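You operate a simulated robot arm through the tools that you are given. There is no shell and no other tool.

You run a simulated robot arm. Do the job below in one go: nothing can be reset, and whatever is moved stays where it is left.

TASK
Stop the wash and restart it at 60 C, shake HI, 60 seconds.
Fine: START once the bath shows 60; let it run out.

The check looks at the end state, three seconds after you hand in, the way a careful person would. Anything else that was tipped, shoved, dropped, spilled or broken makes it a failure.

THE ROBOT
A 7-joint arm with a two-finger parallel gripper, fixed in place. Base frame: the origin is at the foot of the arm, x ahead of it, y to its left, z up. Units: cm, degrees, N and s.
With the tool pointing down near the work surface it reaches from about 28 to 72 cm from the base axis. Its first joint turns from -166.0 to 166.0 degrees. Payload 1.57 kg.
The tool frame sits at the grasp point between the pads (the TCP): z along the fingers, y along the line on which they close. The tips reach 3 cm beyond it. The gripper opens to 8 cm. The fingers are 1.7 cm wide and 1.2 cm thick; the gripper's body (4 by 8.2 cm) begins 8 cm behind the TCP.
Orientation is that of the tool frame in the base frame, as a unit quaternion [w, x, y, z]. With the fingers straight down and closing along the base's y, the tool's x points along the base's -x, its y along +y and its z along -z.

THE INTERFACE
- The arm moves only by the tool step_arm. Its argument "rows" is a list of rows, each an object of numbers (a shift or turn left out is 0, a gripper value left out holds the last): "jaw": the gripper command, from -1 (fully open) to 1 (shut), values between in proportion; "dx", "dy", "dz": the shift along the tool's x, y, z in units of 200 mm (1.0 is 200 mm); "wx", "wy", "wz": the turn, a rotation vector about the tool's x, y, z in units of 60 degrees (1.0 is 60 degrees). In form: [{"jaw": .., "dx": .., "dy": .., "dz": .., "wx": .., "wy": .., "wz": ..}, ...]. A call has 1 to 20 rows; each row is the pose to reach, as a shift and turn from the pose commanded when the call began, along the tool's axes at that moment. A call with a number of a shift or a turn outside -1 to 1 is refused whole. A row lasts 0.2 s, in which the tool goes at most 5 cm and 8.6 degrees; a call with a longer step from one row to the next is refused whole, and so is a gripper value outside its range. Where a pose cannot be reached the arm comes as near as it can. A force on the tool above 40 N (or 10 N above the force at the start of the call, whichever is more), or a blocked arm, ends the call early, and 0.2 s more pass. Each finger travels about 7.2 cm/s and halts on what it meets, pressing with about 42 N; the grip force reading is that of the motor and also rises with nothing between the fingers. The clock runs only during rows and for 0.2 s after the last one: add rows that repeat a pose to give the fingers time. The reply holds the time, the measured pose of the TCP, the force on the tool along the base axes, the opening and the grip force, in the units named above and with some noise, with the torque about the TCP (base axes, N m) and any sound that the robot's microphone picked up.
- Cameras (640 x 400 px; columns grow to the right, rows downward): "scene" is fixed at [40.11, -49.89, 120.59]; the picture's right is [0.99, -0.10, 0.00], its down [-0.04, -0.34, -0.94] and it looks along [0.10, 0.93, -0.34] (base axes); focal length 310 px, centre (320, 200). "wrist" rides on the gripper at [7.2, -0.7, -12.2] in the tool frame; the picture's right is [0.09, 1.00, 0.00], its down [-0.84, 0.08, -0.54] and it looks along [-0.54, 0.05, 0.84] (tool axes); focal length 238 px, centre (320, 200). There is no depth. A picture from a camera that has moved, and an enlarged one, comes with that camera's place and axes in the base frame and with its lens.
- camera(camera): a new picture of that camera. It takes no simulated time.
- move_column(by): slides the trunk up (or, below 0, down) by that many cm; the arm rides with it, the base frame stays. It gives what a move gives, with no picture.
- inspect(camera, box): a new picture of the part [left, top, right, bottom] of that camera's present view, enlarged. It takes no simulated time.
- job_done(): hands the job in; it is judged then, once.

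Nothing tells you positions but the pictures and the camera data. Unless the task says otherwise, let go and move clear before handing in.

The tools are called after "Call:" as name(argument=value, ...) on one line, values as JSON. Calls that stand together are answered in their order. step_arm: Moves the arm, as the interface text tells. Its arguments: {"type":"object","properties":{"rows":{"type":"array","items":{"type":"object","properties":{"jaw":{"type":"number"},"dx":{"type":"number"},"dy":{"type":"number"},"dz":{"type":"number"},"wx":{"type":"number"},"wy":{"type":"number"},"wz":{"type":"number"}}}}},"required":["rows"]} The other tools are called the same way: move_column (by) slides the trunk up or down; camera (camera) takes a picture; inspect (camera, box) takes an enlarged picture of a part of a camera's view; job_done () hands the job in.

At the start:

```text
clock: 0.0
tcp_pos: [42.19, 36.03, 101.35]
orientation: [-0.001, -0.001, 1.0, 0.0]
ft_force: [0.0, 0.1, 0.4]
ft_torque: [-0.03, 0.01, -0.01]
grip_width: 8.0
gripper_force: 0.2
trunk travel left (down, up): [-22.5, 25.5]
```

scene: 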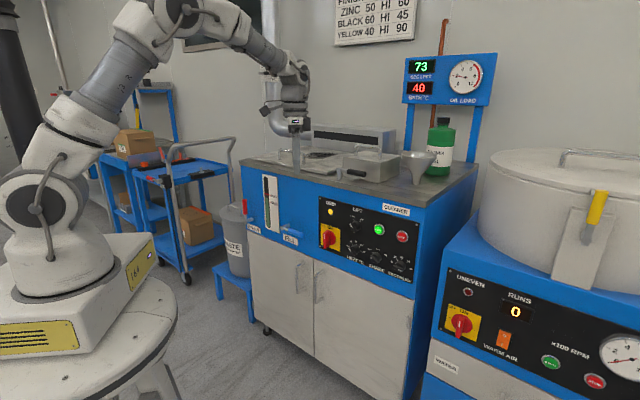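
wrist: 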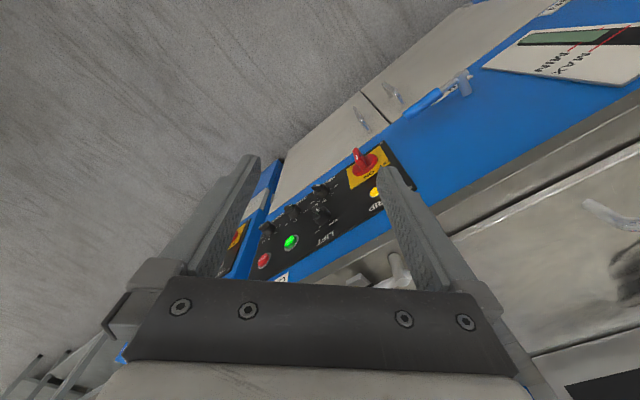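

I see a blue cleaner (ultrasonic wash) cabinet ahead with a black control panel, and a display reading 73 / 40 above it. Let me look closely at the panel, display and sign before moving.

Call:
inspect(camera="scene", box=[300, 180, 430, 290])

Call:
inspect(camera="scene", box=[390, 40, 510, 115])

Call:
inspect(camera="scene", box=[320, 0, 430, 50])

Call:
inspect(camera="scene", box=[230, 120, 500, 290])

Call:
inspect(camera="wrist", box=[220, 130, 440, 290])

```text
3.64 times, centred on (365, 235) of scene
camera zoom: at [40.11, -49.89, 120.59], right [0.99, -0.1, 0.0], down [-0.04, -0.34, -0.94], along [0.1, 0.93, -0.34], focal length 1126 px, centre (156, 73)
```

zoom: 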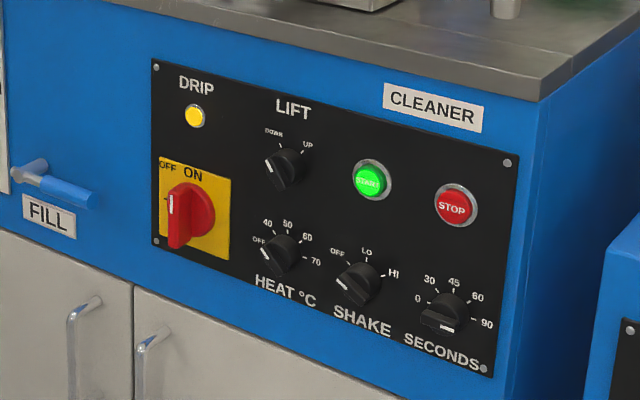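

```text
5.33 times, centred on (450, 78) of scene
camera zoom: at [40.11, -49.89, 120.59], right [0.99, -0.1, 0.0], down [-0.04, -0.34, -0.94], along [0.1, 0.93, -0.34], focal length 1651 px, centre (-373, 853)
```

zoom: 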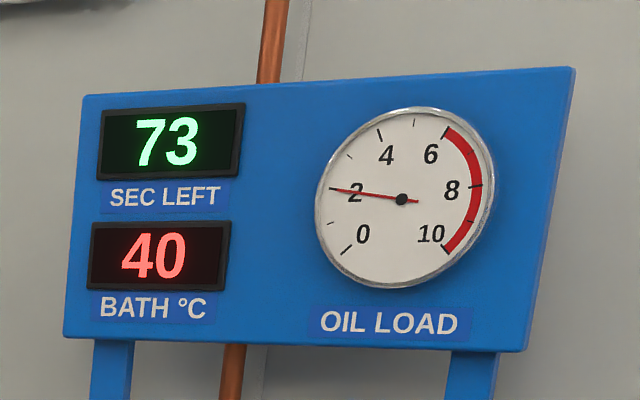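

```text
5.82 times, centred on (375, 25) of scene
camera zoom: at [40.11, -49.89, 120.59], right [0.99, -0.1, 0.0], down [-0.04, -0.34, -0.94], along [0.1, 0.93, -0.34], focal length 1801 px, centre (0, 1218)
```

zoom: 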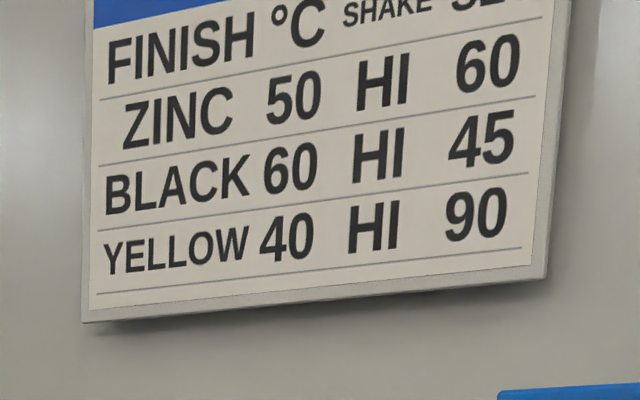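

```text
2.35 times, centred on (365, 205) of scene
camera zoom: at [40.11, -49.89, 120.59], right [0.99, -0.1, 0.0], down [-0.04, -0.34, -0.94], along [0.1, 0.93, -0.34], focal length 728 px, centre (214, 188)
```

zoom: 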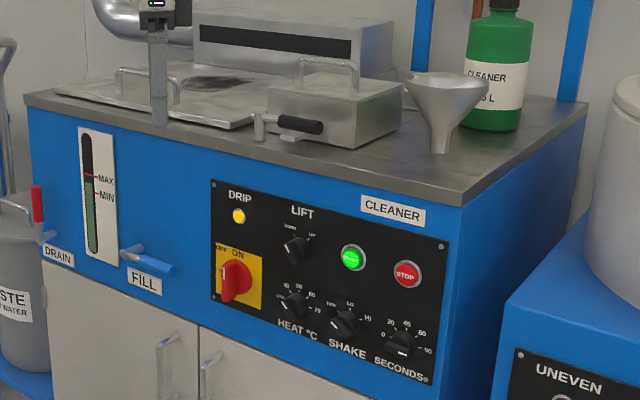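

```text
2.50 times, centred on (330, 210) of wrist
camera zoom: at [35.13, 35.29, 113.51], right [-0.09, 1.0, 0.0], down [0.84, 0.08, 0.54], along [0.54, 0.05, -0.84], focal length 596 px, centre (295, 175)
```

zoom: 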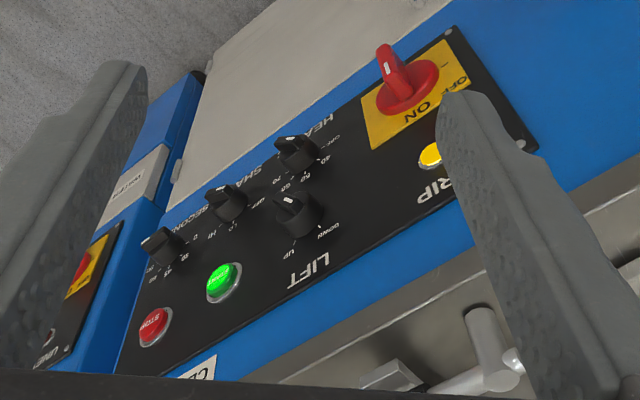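

The panel seems to face the arm at about 45° (STOP near (72, 27, 80)). I zoom in further on the knobs to read their pointers before moving.

Call:
inspect(camera="scene", box=[345, 225, 405, 275])

Call:
inspect(camera="scene", box=[328, 190, 388, 240])

Call:
inspect(camera="wrist", box=[250, 170, 350, 260])

Call:
inspect(camera="scene", box=[0, 0, 330, 220])

```text
8.00 times, centred on (375, 250) of scene
camera zoom: at [40.11, -49.89, 120.59], right [0.99, -0.1, 0.0], down [-0.04, -0.34, -0.94], along [0.1, 0.93, -0.34], focal length 2477 px, centre (-120, -200)
```

zoom: 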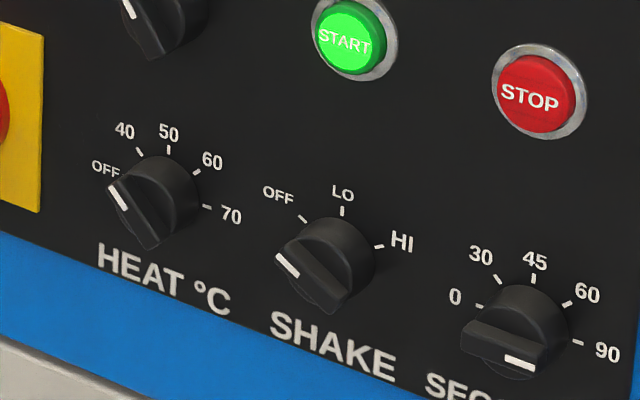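

```text
8.00 times, centred on (358, 215) of scene
camera zoom: at [40.11, -49.89, 120.59], right [0.99, -0.1, 0.0], down [-0.04, -0.34, -0.94], along [0.1, 0.93, -0.34], focal length 2477 px, centre (16, 80)
```

zoom: 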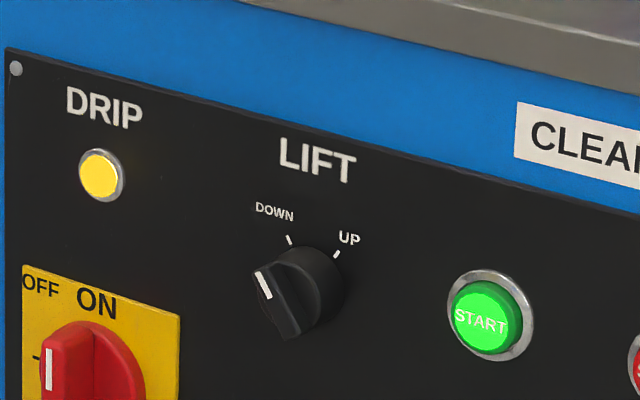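

```text
4.44 times, centred on (300, 215) of wrist
camera zoom: at [35.13, 35.29, 113.51], right [-0.09, 1.0, 0.0], down [0.84, 0.08, 0.54], along [0.54, 0.05, -0.84], focal length 1059 px, centre (409, 133)
```

zoom: 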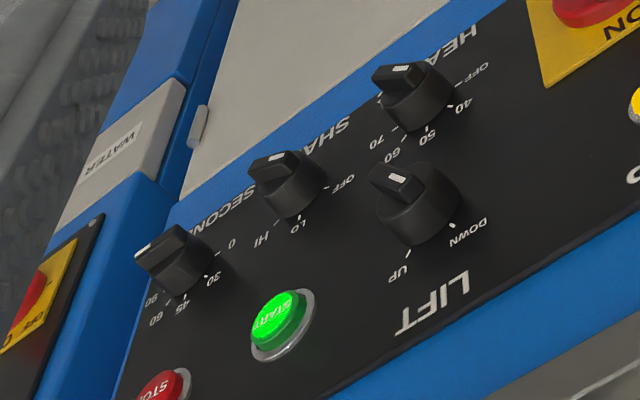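

```text
1.82 times, centred on (165, 110) of scene
camera zoom: at [40.11, -49.89, 120.59], right [0.99, -0.1, 0.0], down [-0.04, -0.34, -0.94], along [0.1, 0.93, -0.34], focal length 563 px, centre (602, 364)
```

zoom: 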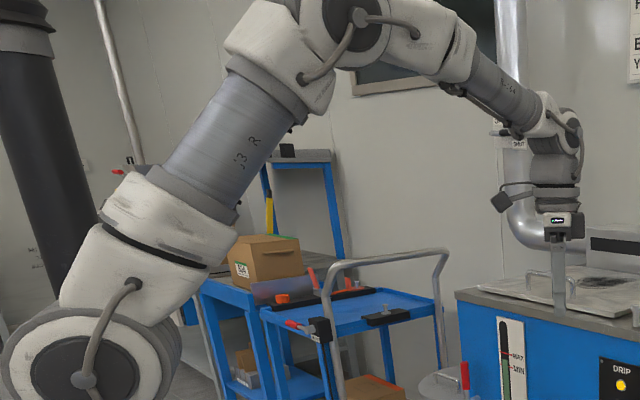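

Readings: HEAT at 40, SHAKE at OFF, SECONDS at 90, LIFT down, main switch ON, 73 s left. The panel plane is vertical and faces about (-0.71,-0.70,0). I swing the tool in yaw toward it while backing off, staying high.

Call:
step_arm(rows=[{"jaw": -1, "dx": 0, "dy": -0.1, "dz": 0, "wz": -0.11}, {"dx": 0, "dy": -0.2, "wz": -0.22}, {"dx": 0, "dy": -0.3, "wz": -0.33}, {"dx": -0.02, "dy": -0.4, "wz": -0.44}, {"dx": -0.04, "dy": -0.5, "wz": -0.55}, {"dx": -0.06, "dy": -0.6, "wz": -0.66}, {"dx": -0.08, "dy": -0.7, "wz": -0.745}])

```text
clock: 1.6
tcp_pos: [44.05, 22.11, 101.43]
orientation: [0.0, -0.382, 0.924, -0.001]
ft_force: [-0.4, 0.2, 0.9]
ft_torque: [-0.01, 0.0, -0.01]
grip_width: 7.99
gripper_force: 0.0
trunk travel left (down, up): [-22.5, 25.5]
```

Yaw is right. Now I pitch the tool up toward the panel and lower it.

Call:
step_arm(rows=[{"jaw": -1, "dz": 0.05, "wy": -0.13}, {"dz": 0.12, "wy": -0.26}, {"dz": 0.19, "wy": -0.39}, {"dz": 0.26, "wy": -0.52}, {"dz": 0.33, "wy": -0.65}, {"dz": 0.4, "wy": -0.78}, {"dz": 0.45, "wy": -0.91}])

Call:
camera(camera="scene")

Call:
camera(camera="wrist")

```text
clock: 3.2
tcp_pos: [44.0, 21.99, 92.44]
orientation: [0.425, -0.338, 0.822, 0.174]
ft_force: [-0.7, -0.8, -0.3]
ft_torque: [-0.05, 0.03, -0.03]
grip_width: 8.0
gripper_force: 0.0
trunk travel left (down, up): [-22.5, 25.5]
```

```text
taken
```

scene: 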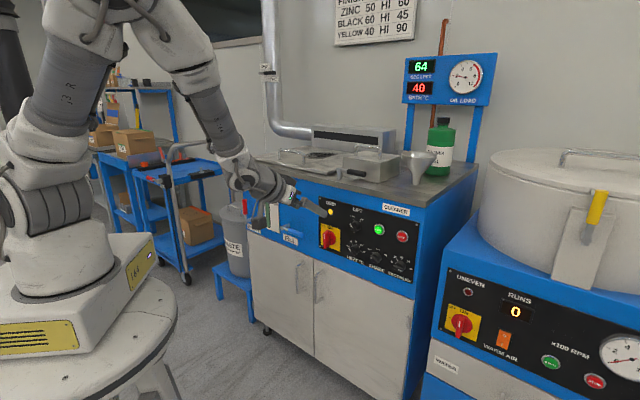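

```text
taken
camera wrist: at [34.35, 11.68, 93.52], right [-0.74, 0.67, -0.08], down [-0.03, 0.08, 1.0], along [0.67, 0.74, -0.04], focal length 238 px, centre (320, 200)
```

wrist: 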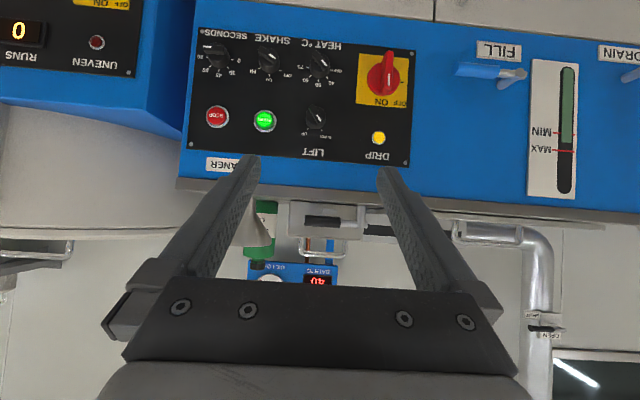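

The wrist view now looks squarely at the panel (upside down). The display counts about 3× the clock, so I should press STOP soon; I zoom to get exact positions.

Call:
inspect(camera="wrist", box=[180, 20, 420, 180])

Call:
inspect(camera="wrist", box=[190, 30, 350, 140])

Call:
inspect(camera="scene", box=[200, 120, 430, 280])

```text
2.50 times, centred on (300, 100) of wrist
camera zoom: at [34.35, 11.68, 93.52], right [-0.74, 0.67, -0.08], down [-0.03, 0.08, 1.0], along [0.67, 0.74, -0.04], focal length 596 px, centre (370, 450)
```

zoom: 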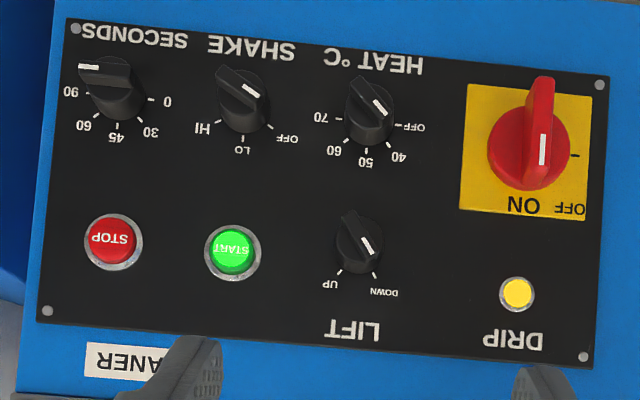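

```text
3.64 times, centred on (270, 85) of wrist
camera zoom: at [34.35, 11.68, 93.52], right [-0.74, 0.67, -0.08], down [-0.03, 0.08, 1.0], along [0.67, 0.74, -0.04], focal length 867 px, centre (502, 618)
```

zoom: 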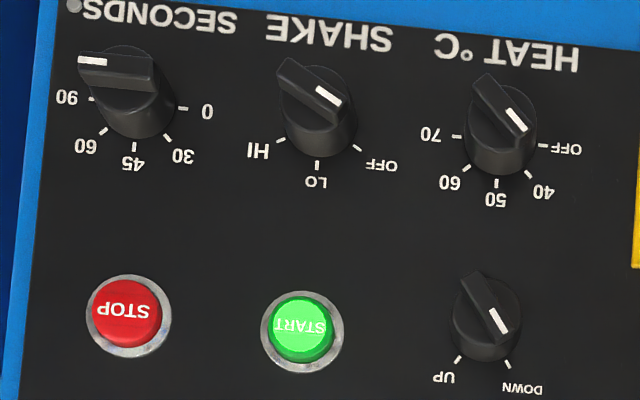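

```text
2.50 times, centred on (315, 200) of scene
camera zoom: at [40.11, -49.89, 120.59], right [0.99, -0.1, 0.0], down [-0.04, -0.34, -0.94], along [0.1, 0.93, -0.34], focal length 774 px, centre (332, 200)
```

zoom: 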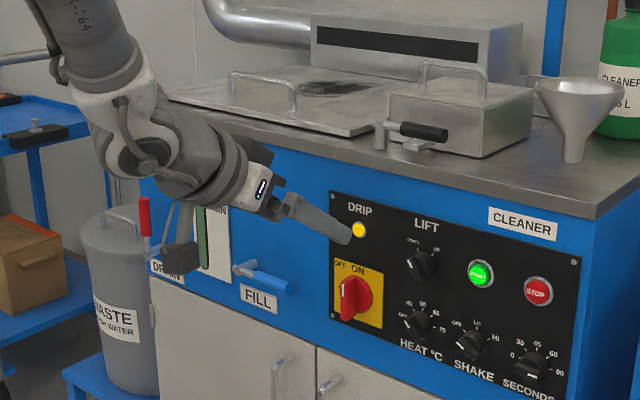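

STOP cap is about (72.0, 27.4, 80.1), START (66.9, 32.8, 80.1); knobs HEAT (61.6, 39.2, 70.1), SHAKE (67.3, 33.4, 70.2), SECONDS (73.0, 27.6, 70.3). I shut the jaw, level the tool and go to a standoff in front of STOP.

Call:
step_arm(rows=[{"jaw": 1, "dx": 0.008, "dy": -0.1, "dz": 0.12, "wy": -0.075}, {"dx": 0.016, "dy": -0.2, "dz": 0.245, "wy": -0.15}, {"dx": 0.024, "dy": -0.3, "dz": 0.37, "wy": -0.225}, {"dx": 0.032, "dy": -0.4, "dz": 0.49, "wy": -0.3}, {"dx": 0.04, "dy": -0.5, "dz": 0.61, "wy": -0.375}, {"dx": 0.048, "dy": -0.6, "dz": 0.735, "wy": -0.45}, {"dx": 0.056, "dy": -0.7, "dz": 0.86, "wy": -0.525}, {"dx": 0.065, "dy": -0.791, "dz": 0.977, "wy": -0.59}])

Call:
camera(camera="wrist")

Call:
camera(camera="scene")

```text
clock: 5.0
tcp_pos: [65.79, 21.24, 79.88]
orientation: [0.654, -0.269, 0.653, 0.27]
ft_force: [-0.6, 0.5, 0.4]
ft_torque: [-0.01, -0.03, -0.03]
grip_width: 0.0
gripper_force: 21.7
trunk travel left (down, up): [-22.5, 25.5]
```

```text
taken
camera wrist: at [57.56, 12.28, 72.7], right [-0.7, 0.71, -0.09], down [-0.44, -0.33, 0.84], along [0.56, 0.63, 0.54], focal length 238 px, centre (320, 200)
```

wrist: 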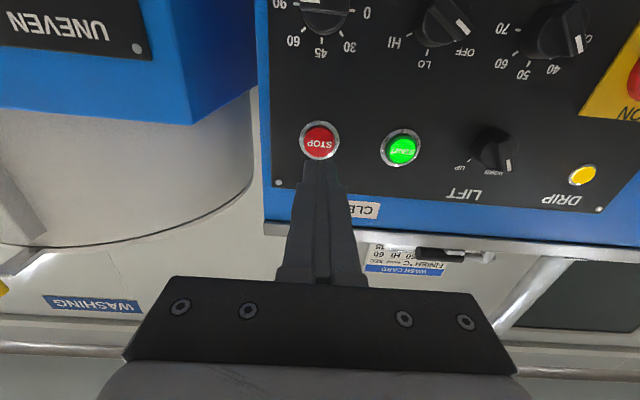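

```text
taken
```

scene: 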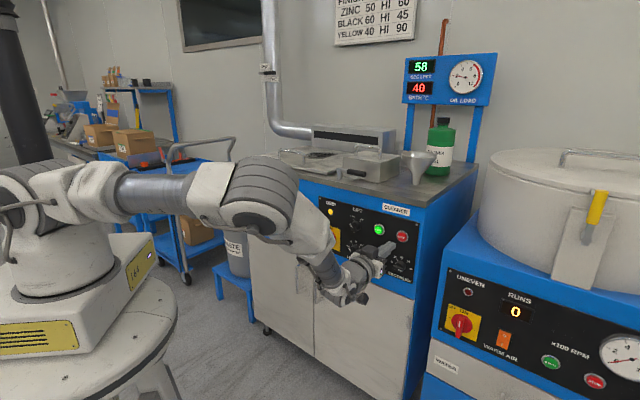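

The tool is level and lined up with STOP. I advance straight in, slowing near the cap.

Call:
step_arm(rows=[{"jaw": 1, "dz": 0.1}, {"dz": 0.2}, {"dz": 0.24}, {"dz": 0.255}, {"dz": 0.27}, {"dz": 0.28}, {"dz": 0.29}, {"dz": 0.3}])

Call:
inspect(camera="scene", box=[390, 40, 510, 115])

Call:
camera(camera="wrist")

```text
clock: 6.8
tcp_pos: [69.75, 25.43, 79.93]
orientation: [0.653, -0.269, 0.655, 0.269]
ft_force: [-29.0, -20.6, -0.1]
ft_torque: [-0.1, -0.1, 0.22]
grip_width: 0.04
gripper_force: 21.1
trunk travel left (down, up): [-22.5, 25.5]
heard: click
```

```text
5.33 times, centred on (450, 78) of scene
camera zoom: at [40.11, -49.89, 120.59], right [0.99, -0.1, 0.0], down [-0.04, -0.34, -0.94], along [0.1, 0.93, -0.34], focal length 1651 px, centre (-373, 853)
```

zoom: 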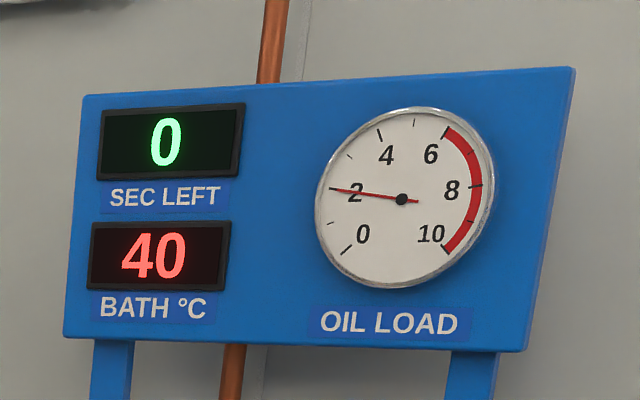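

```text
taken
camera wrist: at [61.66, 16.37, 72.69], right [-0.7, 0.71, -0.09], down [-0.44, -0.33, 0.84], along [0.56, 0.63, 0.54], focal length 238 px, centre (320, 200)
```

wrist: 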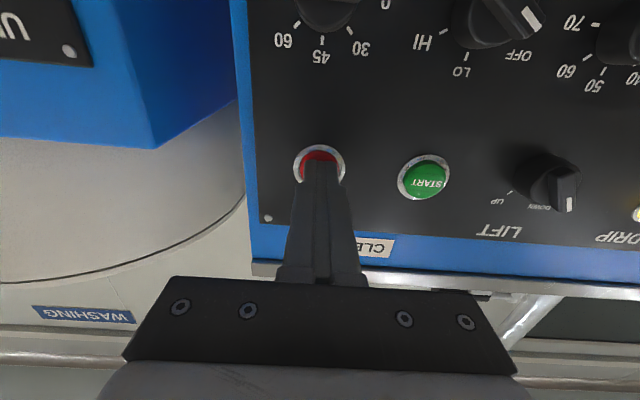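

STOP clicked: SEC LEFT is 0 and the START lamp is out. I back away and slide left in front of the HEAT knob column, opening the jaw to about 4 cm.

Call:
step_arm(rows=[{"jaw": 1, "dz": -0.15}, {"dz": -0.3}, {"dz": -0.42}, {"dz": -0.42, "dy": 0.2, "jaw": 0.0}, {"dz": -0.42, "dy": 0.4}, {"dz": -0.42, "dy": 0.6}, {"dz": -0.42, "dy": 0.78}])

Call:
move_column(by=-8)

Call:
camera(camera="wrist")

Call:
camera(camera="scene")

```text
clock: 8.4
tcp_pos: [53.23, 30.83, 79.89]
orientation: [0.653, -0.27, 0.654, 0.269]
ft_force: [-0.8, 0.3, 0.4]
ft_torque: [-0.02, 0.03, 0.01]
grip_width: 4.01
gripper_force: 0.0
trunk travel left (down, up): [-22.5, 25.5]
```

```text
clock: 9.6
tcp_pos: [53.21, 30.8, 71.97]
orientation: [0.654, -0.269, 0.654, 0.268]
ft_force: [0.5, -0.3, -0.5]
ft_torque: [0.0, -0.02, 0.0]
grip_width: 3.98
gripper_force: 0.1
trunk travel left (down, up): [-14.5, 33.5]
```

```text
taken
camera wrist: at [45.06, 21.74, 64.66], right [-0.7, 0.71, -0.09], down [-0.44, -0.33, 0.84], along [0.56, 0.63, 0.54], focal length 238 px, centre (320, 200)
```

wrist: 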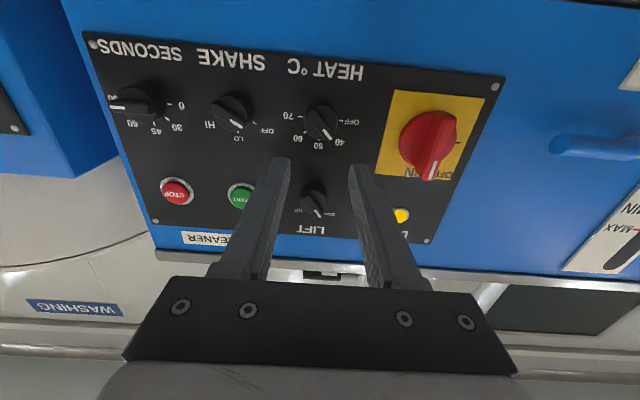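

```text
taken
```

scene: 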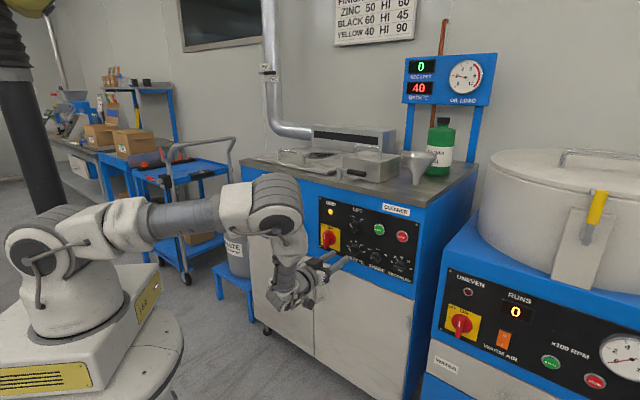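

I'm in front of HEAT; zooming to pin the knob's axis and depth.

Call:
inspect(camera="wrist", box=[270, 80, 370, 160])

Call:
inspect(camera="scene", box=[320, 220, 420, 290])

Call:
inspect(camera="wrist", box=[90, 60, 290, 180])

```text
5.00 times, centred on (320, 120) of wrist
camera zoom: at [45.06, 21.74, 64.66], right [-0.7, 0.71, -0.09], down [-0.44, -0.33, 0.84], along [0.56, 0.63, 0.54], focal length 1192 px, centre (320, 600)
```

zoom: 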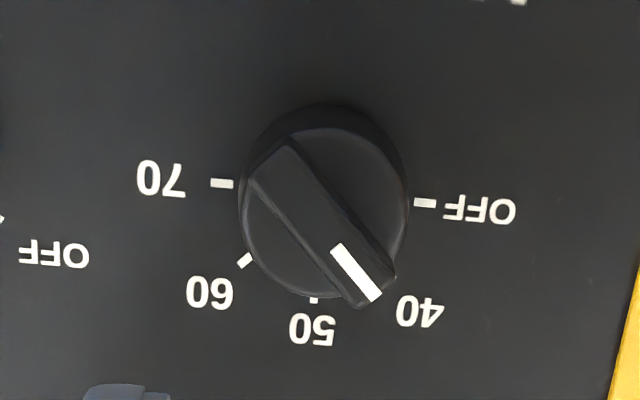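

```text
5.71 times, centred on (370, 255) of scene
camera zoom: at [40.11, -49.89, 120.59], right [0.99, -0.1, 0.0], down [-0.04, -0.34, -0.94], along [0.1, 0.93, -0.34], focal length 1769 px, centre (34, -114)
```

zoom: 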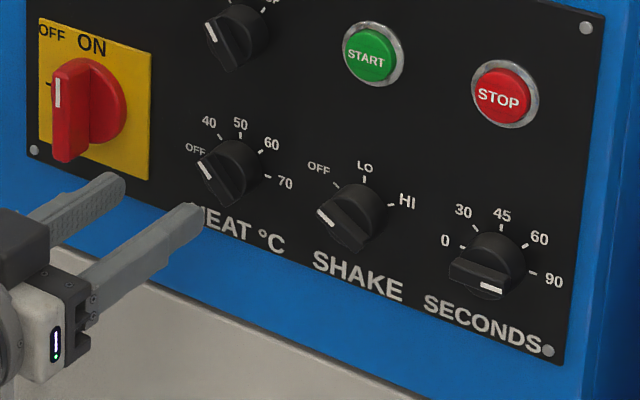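

```text
3.20 times, centred on (190, 120) of wrist
camera zoom: at [45.06, 21.74, 64.66], right [-0.7, 0.71, -0.09], down [-0.44, -0.33, 0.84], along [0.56, 0.63, 0.54], focal length 763 px, centre (736, 456)
```

zoom: 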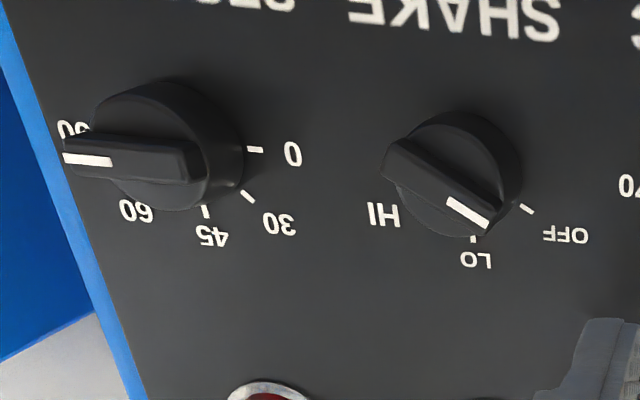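

Two views agree: panel plane at 71.0 along its normal, HEAT axis at (61.3, 38.85, 70.45), bar top about 2.5 cm out, bar about 1 cm wide. I roll the tool -45° to match the bar at 40 and close to a short standoff.

Call:
step_arm(rows=[{"jaw": 0.0, "dx": 0.02, "dz": 0.03, "wz": -0.13}, {"dx": 0.04, "dz": 0.06, "wz": -0.26}, {"dx": 0.06, "dz": 0.09, "wz": -0.39}, {"dx": 0.076, "dy": 0.0035, "dz": 0.12, "wz": -0.52}, {"dx": 0.076, "dy": 0.0035, "dz": 0.14, "wz": -0.64}, {"dx": 0.076, "dy": 0.0035, "dz": 0.15, "wz": -0.75}])

Call:
camera(camera="wrist")

Call:
inspect(camera="scene", box=[290, 200, 420, 290])

```text
clock: 11.0
tcp_pos: [55.39, 32.98, 70.47]
orientation: [0.707, -0.5, 0.5, -0.002]
ft_force: [0.2, 0.1, 0.5]
ft_torque: [0.01, 0.01, 0.02]
grip_width: 4.03
gripper_force: 0.0
trunk travel left (down, up): [-14.5, 33.5]
```

```text
taken
camera wrist: at [50.63, 20.38, 65.76], right [-0.45, 0.45, -0.77], down [-0.84, 0.08, 0.54], along [0.3, 0.89, 0.35], focal length 238 px, centre (320, 200)
```

wrist: 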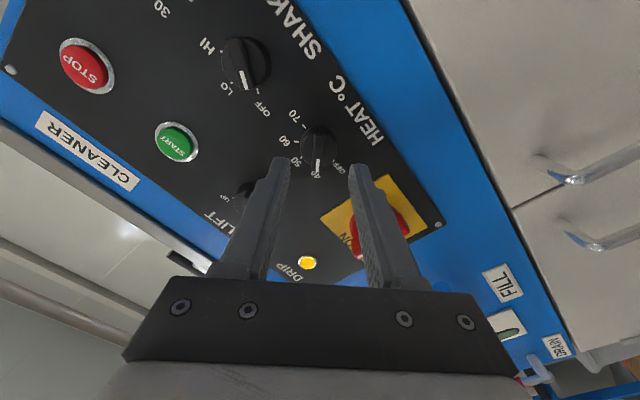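

```text
4.44 times, centred on (355, 245) of scene
camera zoom: at [40.11, -49.89, 120.59], right [0.99, -0.1, 0.0], down [-0.04, -0.34, -0.94], along [0.1, 0.93, -0.34], focal length 1376 px, centre (164, 0)
```

zoom: 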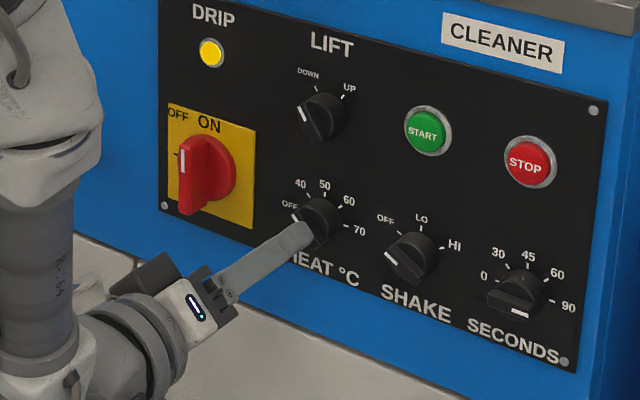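

Call:
inspect(camera="wrist", box=[250, 100, 390, 200])

```text
4.00 times, centred on (320, 150) of wrist
camera zoom: at [50.63, 20.38, 65.76], right [-0.45, 0.45, -0.77], down [-0.84, 0.08, 0.54], along [0.3, 0.89, 0.35], focal length 953 px, centre (320, 400)
```

zoom: 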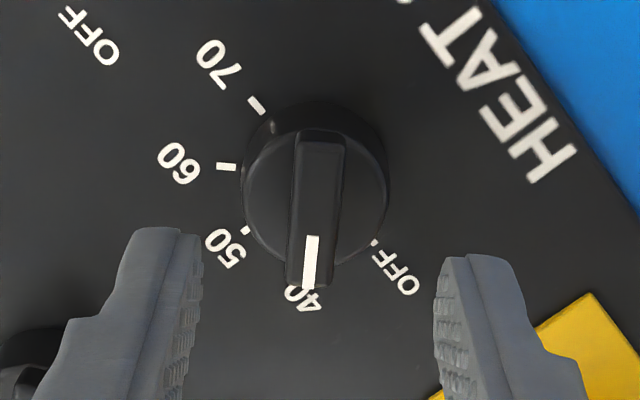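

The bar is centred between the fingers and aligned. I go in 3.7 cm and close on it.

Call:
step_arm(rows=[{"jaw": 0.0, "dz": 0.08}, {"dz": 0.15}, {"dz": 0.175}, {"dz": 0.186}, {"dz": 0.186, "jaw": 0.5}, {"dz": 0.186, "jaw": 0.7}, {"dz": 0.186, "jaw": 0.85}, {"dz": 0.186, "jaw": 0.85}])

Call:
camera(camera="wrist")

Call:
inspect(camera="scene", box=[320, 220, 400, 270])

```text
clock: 12.8
tcp_pos: [58.08, 35.42, 70.43]
orientation: [0.707, -0.499, 0.501, -0.001]
ft_force: [3.9, -2.4, 4.2]
ft_torque: [0.02, 0.02, -0.22]
grip_width: 2.99
gripper_force: 39.4
trunk travel left (down, up): [-14.5, 33.5]
```

```text
taken
camera wrist: at [53.31, 23.0, 65.82], right [-0.45, 0.46, -0.77], down [-0.84, 0.08, 0.54], along [0.3, 0.89, 0.35], focal length 238 px, centre (320, 200)
```

wrist: 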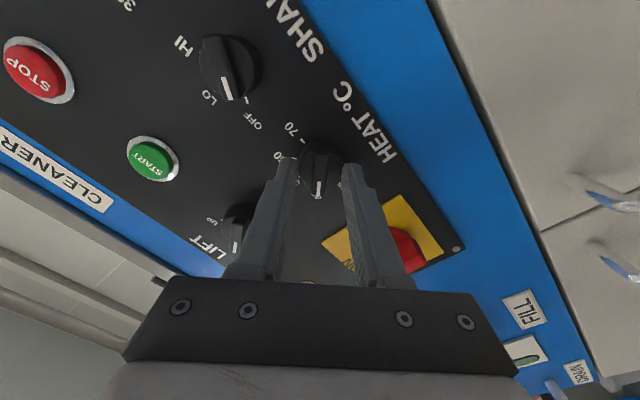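

```text
8.00 times, centred on (360, 245) of scene
camera zoom: at [40.11, -49.89, 120.59], right [0.99, -0.1, 0.0], down [-0.04, -0.34, -0.94], along [0.1, 0.93, -0.34], focal length 2477 px, centre (0, -160)
```

zoom: 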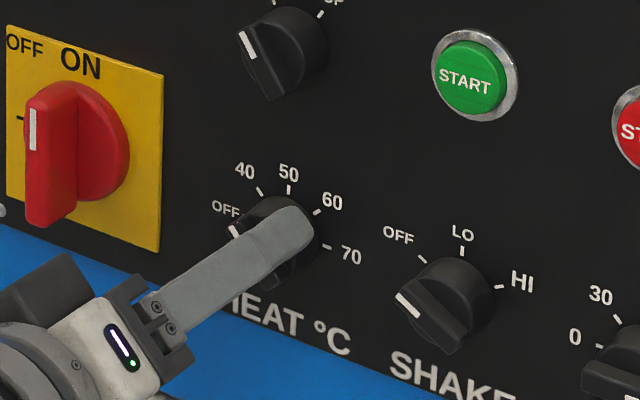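

The grip stopped at 3.0 cm, so the tips went past the bar onto the round base. I open, back off 0.4 cm and close again to take the bar itself.

Call:
step_arm(rows=[{"jaw": 0.0, "dz": 0.0}, {"jaw": 0.0, "dz": -0.01}, {"dz": -0.02}, {"dz": -0.02, "jaw": 0.5}, {"dz": -0.02, "jaw": 0.8}, {"dz": -0.02, "jaw": 0.9}, {"dz": -0.02, "jaw": 0.9}])

```text
clock: 14.4
tcp_pos: [57.87, 35.27, 70.54]
orientation: [0.709, -0.497, 0.501, -0.003]
ft_force: [3.7, -4.4, 6.1]
ft_torque: [0.05, -0.03, -0.05]
grip_width: 0.97
gripper_force: 28.0
trunk travel left (down, up): [-14.5, 33.5]
```

Grip width 0.97 cm: the bar is held. I turn HEAT clockwise toward 60 in two moves (90° total).

Call:
step_arm(rows=[{"jaw": 1, "wz": 0.0}, {"wz": 0.12}, {"wz": 0.25}, {"wz": 0.375}, {"wz": 0.5}, {"wz": 0.625}, {"wz": 0.75}])

Call:
camera(camera="wrist")

Call:
inspect(camera="scene", box=[320, 220, 400, 270])

```text
clock: 16.0
tcp_pos: [57.66, 35.33, 70.43]
orientation: [0.655, -0.267, 0.653, 0.27]
ft_force: [13.0, -7.5, 14.0]
ft_torque: [-0.02, 0.05, -0.22]
grip_width: 0.98
gripper_force: 28.1
trunk travel left (down, up): [-14.5, 33.5]
```

```text
taken
camera wrist: at [49.59, 26.21, 63.22], right [-0.7, 0.71, -0.09], down [-0.44, -0.33, 0.83], along [0.56, 0.62, 0.54], focal length 238 px, centre (320, 200)
```

wrist: 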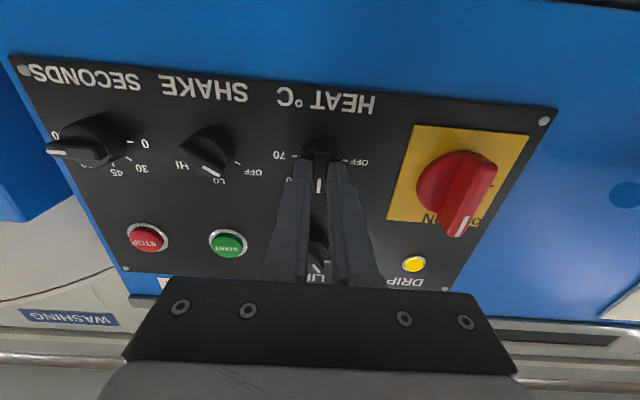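

```text
8.00 times, centred on (360, 245) of scene
camera zoom: at [40.11, -49.89, 120.59], right [0.99, -0.1, 0.0], down [-0.04, -0.34, -0.94], along [0.1, 0.93, -0.34], focal length 2477 px, centre (0, -160)
```

zoom: 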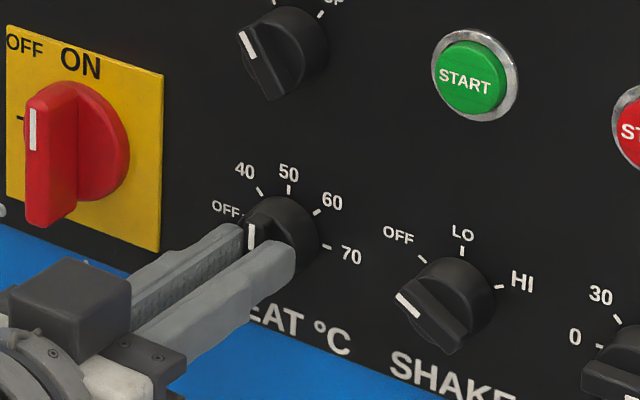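

HEAT is at 50 with the grip steady; some side load, so I nudge slightly up/right while turning the other 45°.

Call:
step_arm(rows=[{"jaw": 1, "dx": -0.004, "dy": -0.004, "wz": 0.0}, {"dx": -0.007, "dy": -0.007, "wz": 0.12}, {"dx": -0.007, "dy": -0.007, "wz": 0.25}, {"dx": -0.007, "dy": -0.007, "wz": 0.375}, {"dx": -0.007, "dy": -0.007, "wz": 0.5}, {"dx": -0.007, "dy": -0.007, "wz": 0.625}, {"dx": -0.007, "dy": -0.007, "wz": 0.75}])

Call:
inspect(camera="scene", box=[320, 220, 400, 270])

Call:
camera(camera="wrist")

```text
clock: 17.6
tcp_pos: [57.82, 35.2, 70.5]
orientation: [0.501, 0.002, 0.707, 0.5]
ft_force: [15.1, 2.7, 4.6]
ft_torque: [0.0, -0.03, -0.06]
grip_width: 0.98
gripper_force: 28.2
trunk travel left (down, up): [-14.5, 33.5]
```

```text
8.00 times, centred on (360, 245) of scene
camera zoom: at [40.11, -49.89, 120.59], right [0.99, -0.1, 0.0], down [-0.04, -0.34, -0.94], along [0.1, 0.93, -0.34], focal length 2477 px, centre (0, -160)
```

zoom: 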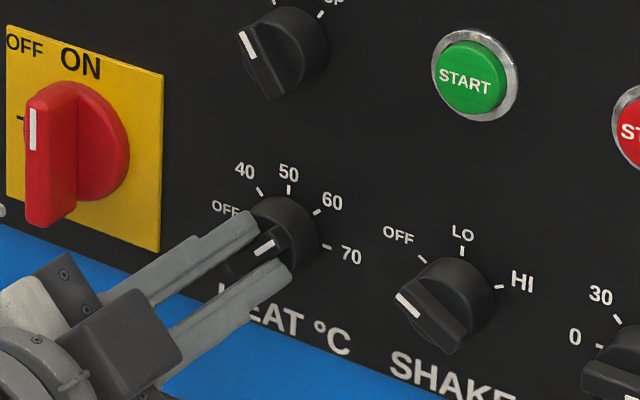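

```text
taken
camera wrist: at [45.89, 29.9, 64.91], right [-0.54, 0.54, 0.64], down [-0.01, -0.76, 0.64], along [0.84, 0.34, 0.42], focal length 238 px, centre (320, 200)
```

wrist: 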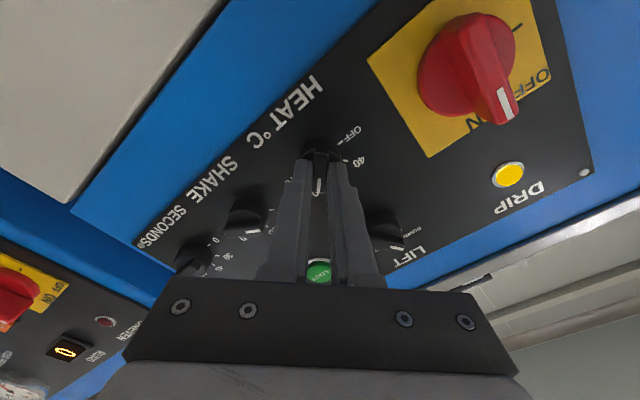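

HEAT points at 60. I release, back off 4 cm, and move right toward SHAKE while rolling the tool back.

Call:
step_arm(rows=[{"jaw": 0.0}, {"jaw": 0.0}, {"dz": -0.08}, {"dz": -0.2}, {"dz": -0.2, "dx": -0.04, "dy": -0.04, "wz": -0.14}, {"dz": -0.2, "dx": -0.08, "dy": -0.08, "wz": -0.28}, {"dz": -0.2, "dx": -0.12, "dy": -0.12, "wz": -0.42}, {"dz": -0.2, "dx": -0.16, "dy": -0.16, "wz": -0.56}, {"dz": -0.2, "dx": -0.2, "dy": -0.2, "wz": -0.7}, {"dz": -0.2, "dx": -0.24, "dy": -0.24, "wz": -0.84}, {"dz": -0.2, "dx": -0.283, "dy": -0.283, "wz": -0.98}])

Call:
camera(camera="wrist")

Call:
inspect(camera="scene", box=[320, 220, 400, 270])

Call:
inspect(camera="scene", box=[390, 40, 510, 115])

```text
clock: 20.0
tcp_pos: [60.45, 26.55, 70.41]
orientation: [0.682, -0.347, 0.616, 0.188]
ft_force: [0.4, -0.3, 0.3]
ft_torque: [0.0, -0.05, 0.0]
grip_width: 3.99
gripper_force: 0.0
trunk travel left (down, up): [-14.5, 33.5]
```

```text
taken
camera wrist: at [53.56, 16.37, 63.59], right [-0.66, 0.67, -0.33], down [-0.58, -0.18, 0.79], along [0.47, 0.72, 0.51], focal length 238 px, centre (320, 200)
```

wrist: 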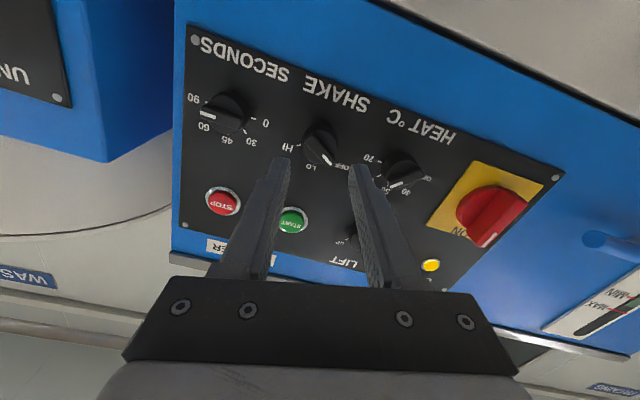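

```text
8.00 times, centred on (360, 245) of scene
camera zoom: at [40.11, -49.89, 120.59], right [0.99, -0.1, 0.0], down [-0.04, -0.34, -0.94], along [0.1, 0.93, -0.34], focal length 2477 px, centre (0, -160)
```

zoom: 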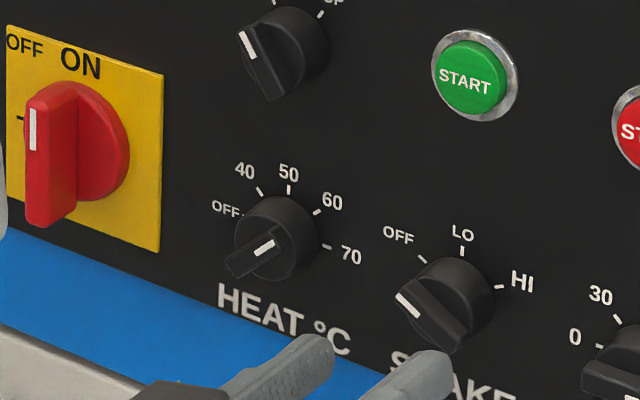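

```text
5.33 times, centred on (450, 78) of scene
camera zoom: at [40.11, -49.89, 120.59], right [0.99, -0.1, 0.0], down [-0.04, -0.34, -0.94], along [0.1, 0.93, -0.34], focal length 1651 px, centre (-373, 853)
```

zoom: 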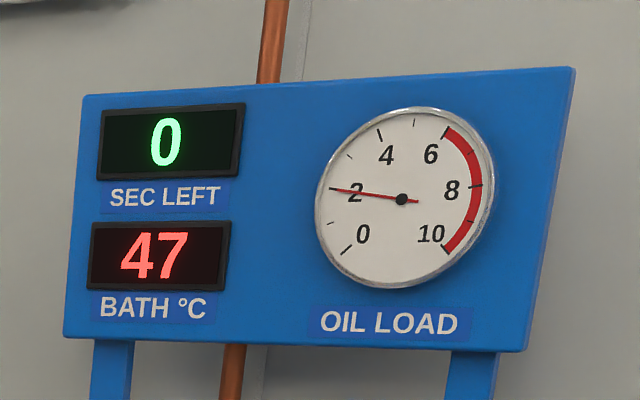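

HEAT is at 60 and the bath is already climbing (47). Zooming on SHAKE for alignment.

Call:
inspect(camera="wrist", box=[260, 100, 440, 210])

```text
3.56 times, centred on (350, 155) of wrist
camera zoom: at [53.56, 16.37, 63.59], right [-0.66, 0.67, -0.33], down [-0.58, -0.18, 0.79], along [0.47, 0.72, 0.51], focal length 848 px, centre (213, 360)
```

zoom: 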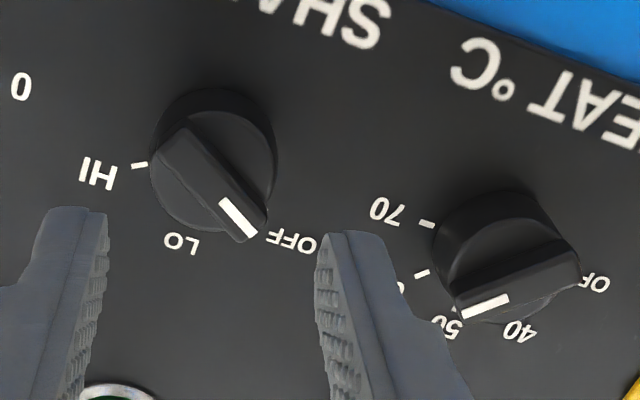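

SHAKE matches my estimate. I roll to -60° to align with its bar at OFF.

Call:
step_arm(rows=[{"jaw": 0.0, "wz": -0.13}, {"wz": -0.26}, {"wz": -0.39, "dz": 0.01}, {"wz": -0.52, "dz": 0.03}, {"wz": -0.65, "dz": 0.05}, {"wz": -0.77, "dz": 0.06}])

Call:
inspect(camera="wrist", box=[240, 100, 400, 210])

```text
clock: 21.4
tcp_pos: [61.43, 27.55, 70.56]
orientation: [0.701, -0.56, 0.431, -0.094]
ft_force: [-0.4, -0.3, -0.2]
ft_torque: [0.01, 0.01, -0.01]
grip_width: 4.0
gripper_force: 0.1
trunk travel left (down, up): [-14.5, 33.5]
```

```text
3.64 times, centred on (320, 155) of wrist
camera zoom: at [57.41, 14.28, 67.44], right [-0.29, 0.3, -0.91], down [-0.92, 0.16, 0.35], along [0.25, 0.94, 0.23], focal length 867 px, centre (320, 364)
```

zoom: 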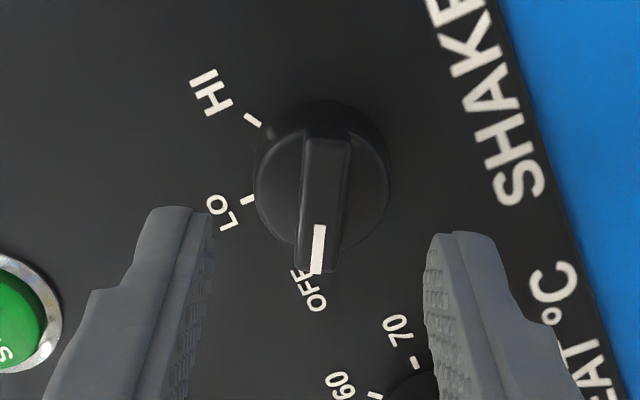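

Bar is aligned between the fingers. I go in to the same depth that held HEAT's bar and close.

Call:
step_arm(rows=[{"jaw": 0.0, "dz": 0.06, "dy": 0.005}, {"dz": 0.11, "dy": 0.005}, {"dz": 0.13, "dy": 0.005}, {"dz": 0.138, "dy": 0.005}, {"dz": 0.138, "dy": 0.005, "jaw": 0.5}, {"dz": 0.138, "dy": 0.005, "jaw": 0.8}, {"dz": 0.138, "dy": 0.005, "jaw": 0.9}, {"dz": 0.138, "dy": 0.005, "jaw": 1}])

```text
clock: 23.2
tcp_pos: [63.34, 29.44, 70.37]
orientation: [0.702, -0.558, 0.431, -0.095]
ft_force: [5.5, -3.2, 7.7]
ft_torque: [0.11, -0.11, -0.03]
grip_width: 1.0
gripper_force: 28.0
trunk travel left (down, up): [-14.5, 33.5]
```

Bar held (1.0 cm). Turning SHAKE clockwise 60°, through LO.

Call:
step_arm(rows=[{"jaw": 1, "dy": -0.007}, {"dy": -0.007, "wz": 0.125}, {"dy": -0.007, "wz": 0.25}, {"dy": -0.007, "wz": 0.375}, {"dy": -0.007, "wz": 0.5}, {"dy": -0.007, "wz": 0.625}, {"dy": -0.007, "wz": 0.75}, {"dy": -0.007, "wz": 0.875}, {"dy": -0.007, "wz": 1.0}])

Call:
inspect(camera="scene", box=[330, 220, 420, 280])

```text
clock: 25.2
tcp_pos: [63.39, 29.51, 70.58]
orientation: [0.653, -0.268, 0.654, 0.27]
ft_force: [17.8, 12.7, -0.5]
ft_torque: [-0.05, 0.05, -0.07]
grip_width: 0.99
gripper_force: 28.5
trunk travel left (down, up): [-14.5, 33.5]
```

```text
6.67 times, centred on (375, 250) of scene
camera zoom: at [40.11, -49.89, 120.59], right [0.99, -0.1, 0.0], down [-0.04, -0.34, -0.94], along [0.1, 0.93, -0.34], focal length 2064 px, centre (-47, -133)
```

zoom: 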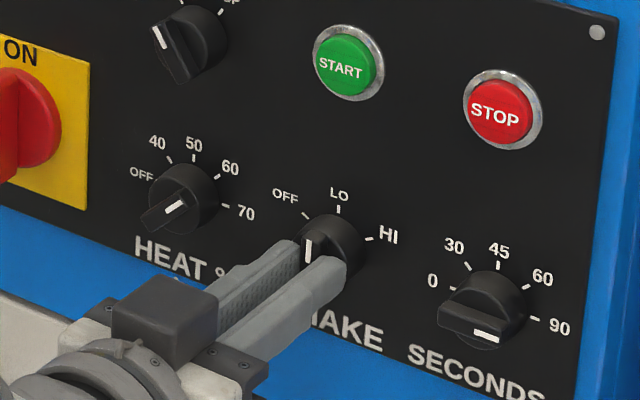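

SHAKE is at LO. Another 60° to HI, relaxing the slight outward pull.

Call:
step_arm(rows=[{"jaw": 1, "dz": 0.004}, {"dz": 0.006, "wz": 0.125}, {"dz": 0.006, "wz": 0.25}, {"dz": 0.006, "wz": 0.375}, {"dz": 0.006, "wz": 0.5}, {"dz": 0.006, "wz": 0.625}, {"dz": 0.006, "wz": 0.75}, {"dz": 0.006, "wz": 0.875}, {"dz": 0.006, "wz": 1.0}])

Call:
inspect(camera="scene", box=[330, 220, 420, 280])

Call:
inspect(camera="scene", box=[390, 40, 510, 115])

```text
clock: 27.2
tcp_pos: [63.37, 29.42, 70.56]
orientation: [0.43, 0.095, 0.701, 0.561]
ft_force: [-12.7, -10.9, -0.1]
ft_torque: [-0.02, -0.15, 0.0]
grip_width: 1.0
gripper_force: 27.7
trunk travel left (down, up): [-14.5, 33.5]
```

```text
6.67 times, centred on (375, 250) of scene
camera zoom: at [40.11, -49.89, 120.59], right [0.99, -0.1, 0.0], down [-0.04, -0.34, -0.94], along [0.1, 0.93, -0.34], focal length 2064 px, centre (-47, -133)
```

zoom: 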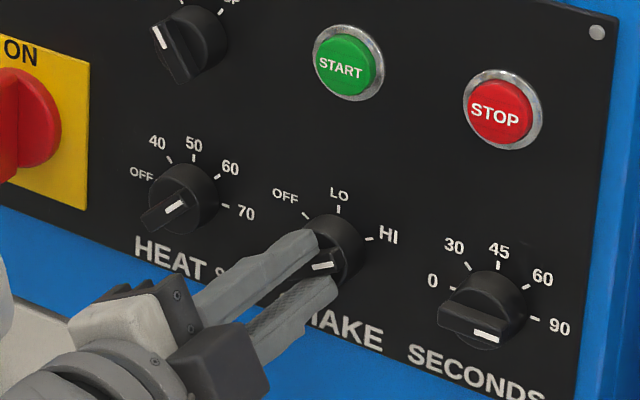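

```text
5.33 times, centred on (450, 78) of scene
camera zoom: at [40.11, -49.89, 120.59], right [0.99, -0.1, 0.0], down [-0.04, -0.34, -0.94], along [0.1, 0.93, -0.34], focal length 1651 px, centre (-373, 853)
```

zoom: 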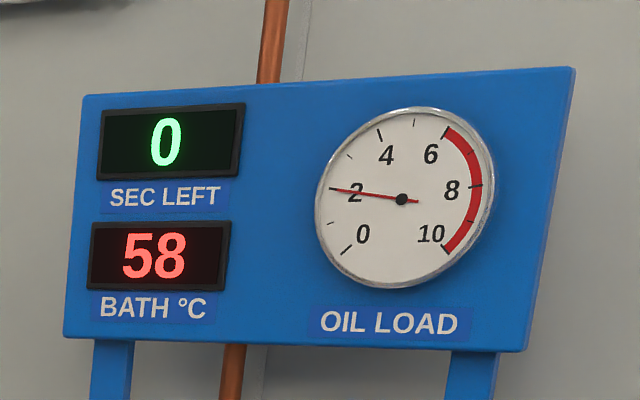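

SHAKE is at HI, bath 58. I release, back off, and move 8 cm right to SECONDS, rolling to +90°.

Call:
step_arm(rows=[{"jaw": 0.0}, {"jaw": 0.0}, {"dz": -0.08}, {"dz": -0.2}, {"dz": -0.2, "dx": -0.08, "dy": -0.045, "wz": 0.12}, {"dz": -0.2, "dx": -0.17, "dy": -0.1, "wz": 0.24}, {"dz": -0.2, "dx": -0.26, "dy": -0.15, "wz": 0.37}, {"dz": -0.19, "dx": -0.346, "dy": -0.2, "wz": 0.5}])

Call:
camera(camera="wrist")

Call:
inspect(camera="wrist", box=[240, 100, 400, 210])

Call:
inspect(camera="scene", box=[330, 220, 430, 290])

```text
clock: 29.0
tcp_pos: [66.3, 21.22, 70.49]
orientation: [0.271, 0.274, 0.652, 0.653]
ft_force: [0.3, 0.8, 0.4]
ft_torque: [0.0, 0.01, 0.02]
grip_width: 3.99
gripper_force: 0.0
trunk travel left (down, up): [-14.5, 33.5]
```

```text
taken
camera wrist: at [52.69, 17.77, 69.75], right [-0.06, 0.06, 1.0], down [0.2, -0.98, 0.07], along [0.98, 0.21, 0.05], focal length 238 px, centre (320, 200)
```

wrist: 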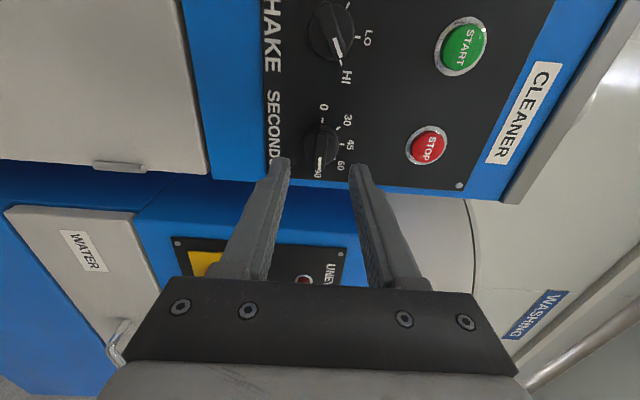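

```text
3.64 times, centred on (320, 155) of wrist
camera zoom: at [52.69, 17.77, 69.75], right [-0.06, 0.06, 1.0], down [0.2, -0.98, 0.07], along [0.98, 0.21, 0.05], focal length 867 px, centre (320, 364)
```

zoom: 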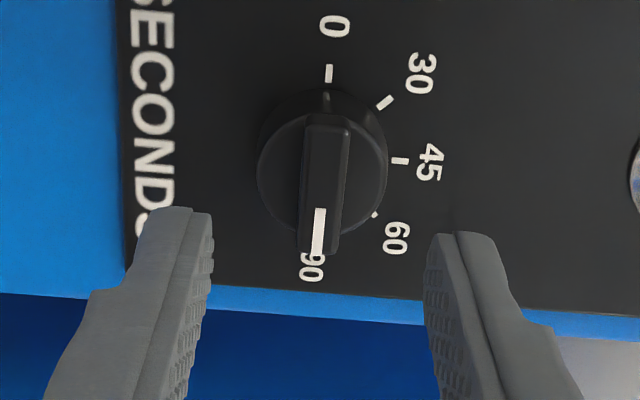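

```text
5.71 times, centred on (380, 255) of scene
camera zoom: at [40.11, -49.89, 120.59], right [0.99, -0.1, 0.0], down [-0.04, -0.34, -0.94], along [0.1, 0.93, -0.34], focal length 1769 px, centre (-23, -114)
```

zoom: 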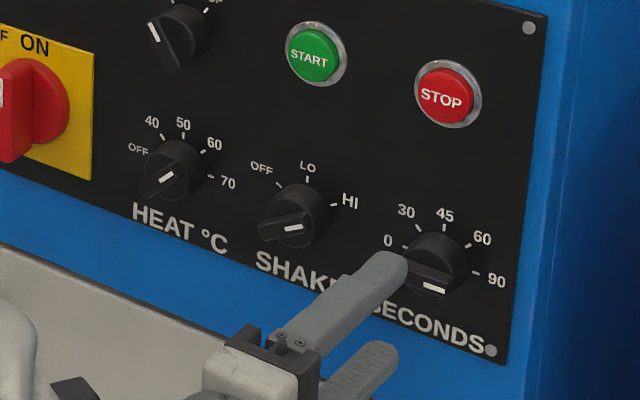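

Aligned on SECONDS (bar at 90). I advance to gripping depth and close.

Call:
step_arm(rows=[{"jaw": 0.0, "dz": 0.08, "dy": 0.005}, {"dz": 0.14, "dy": 0.005}, {"dz": 0.175, "dy": 0.005}, {"dz": 0.184, "dy": 0.005}, {"dz": 0.184, "dy": 0.005, "jaw": 0.5}, {"dz": 0.184, "dy": 0.005, "jaw": 0.8}, {"dz": 0.184, "dy": 0.005, "jaw": 0.9}, {"dz": 0.184, "dy": 0.005, "jaw": 1}])

```text
clock: 30.8
tcp_pos: [69.02, 23.81, 70.48]
orientation: [0.272, 0.273, 0.653, 0.652]
ft_force: [0.7, 2.0, -2.5]
ft_torque: [-0.04, 0.04, 0.01]
grip_width: 1.0
gripper_force: 28.1
trunk travel left (down, up): [-14.5, 33.5]
```

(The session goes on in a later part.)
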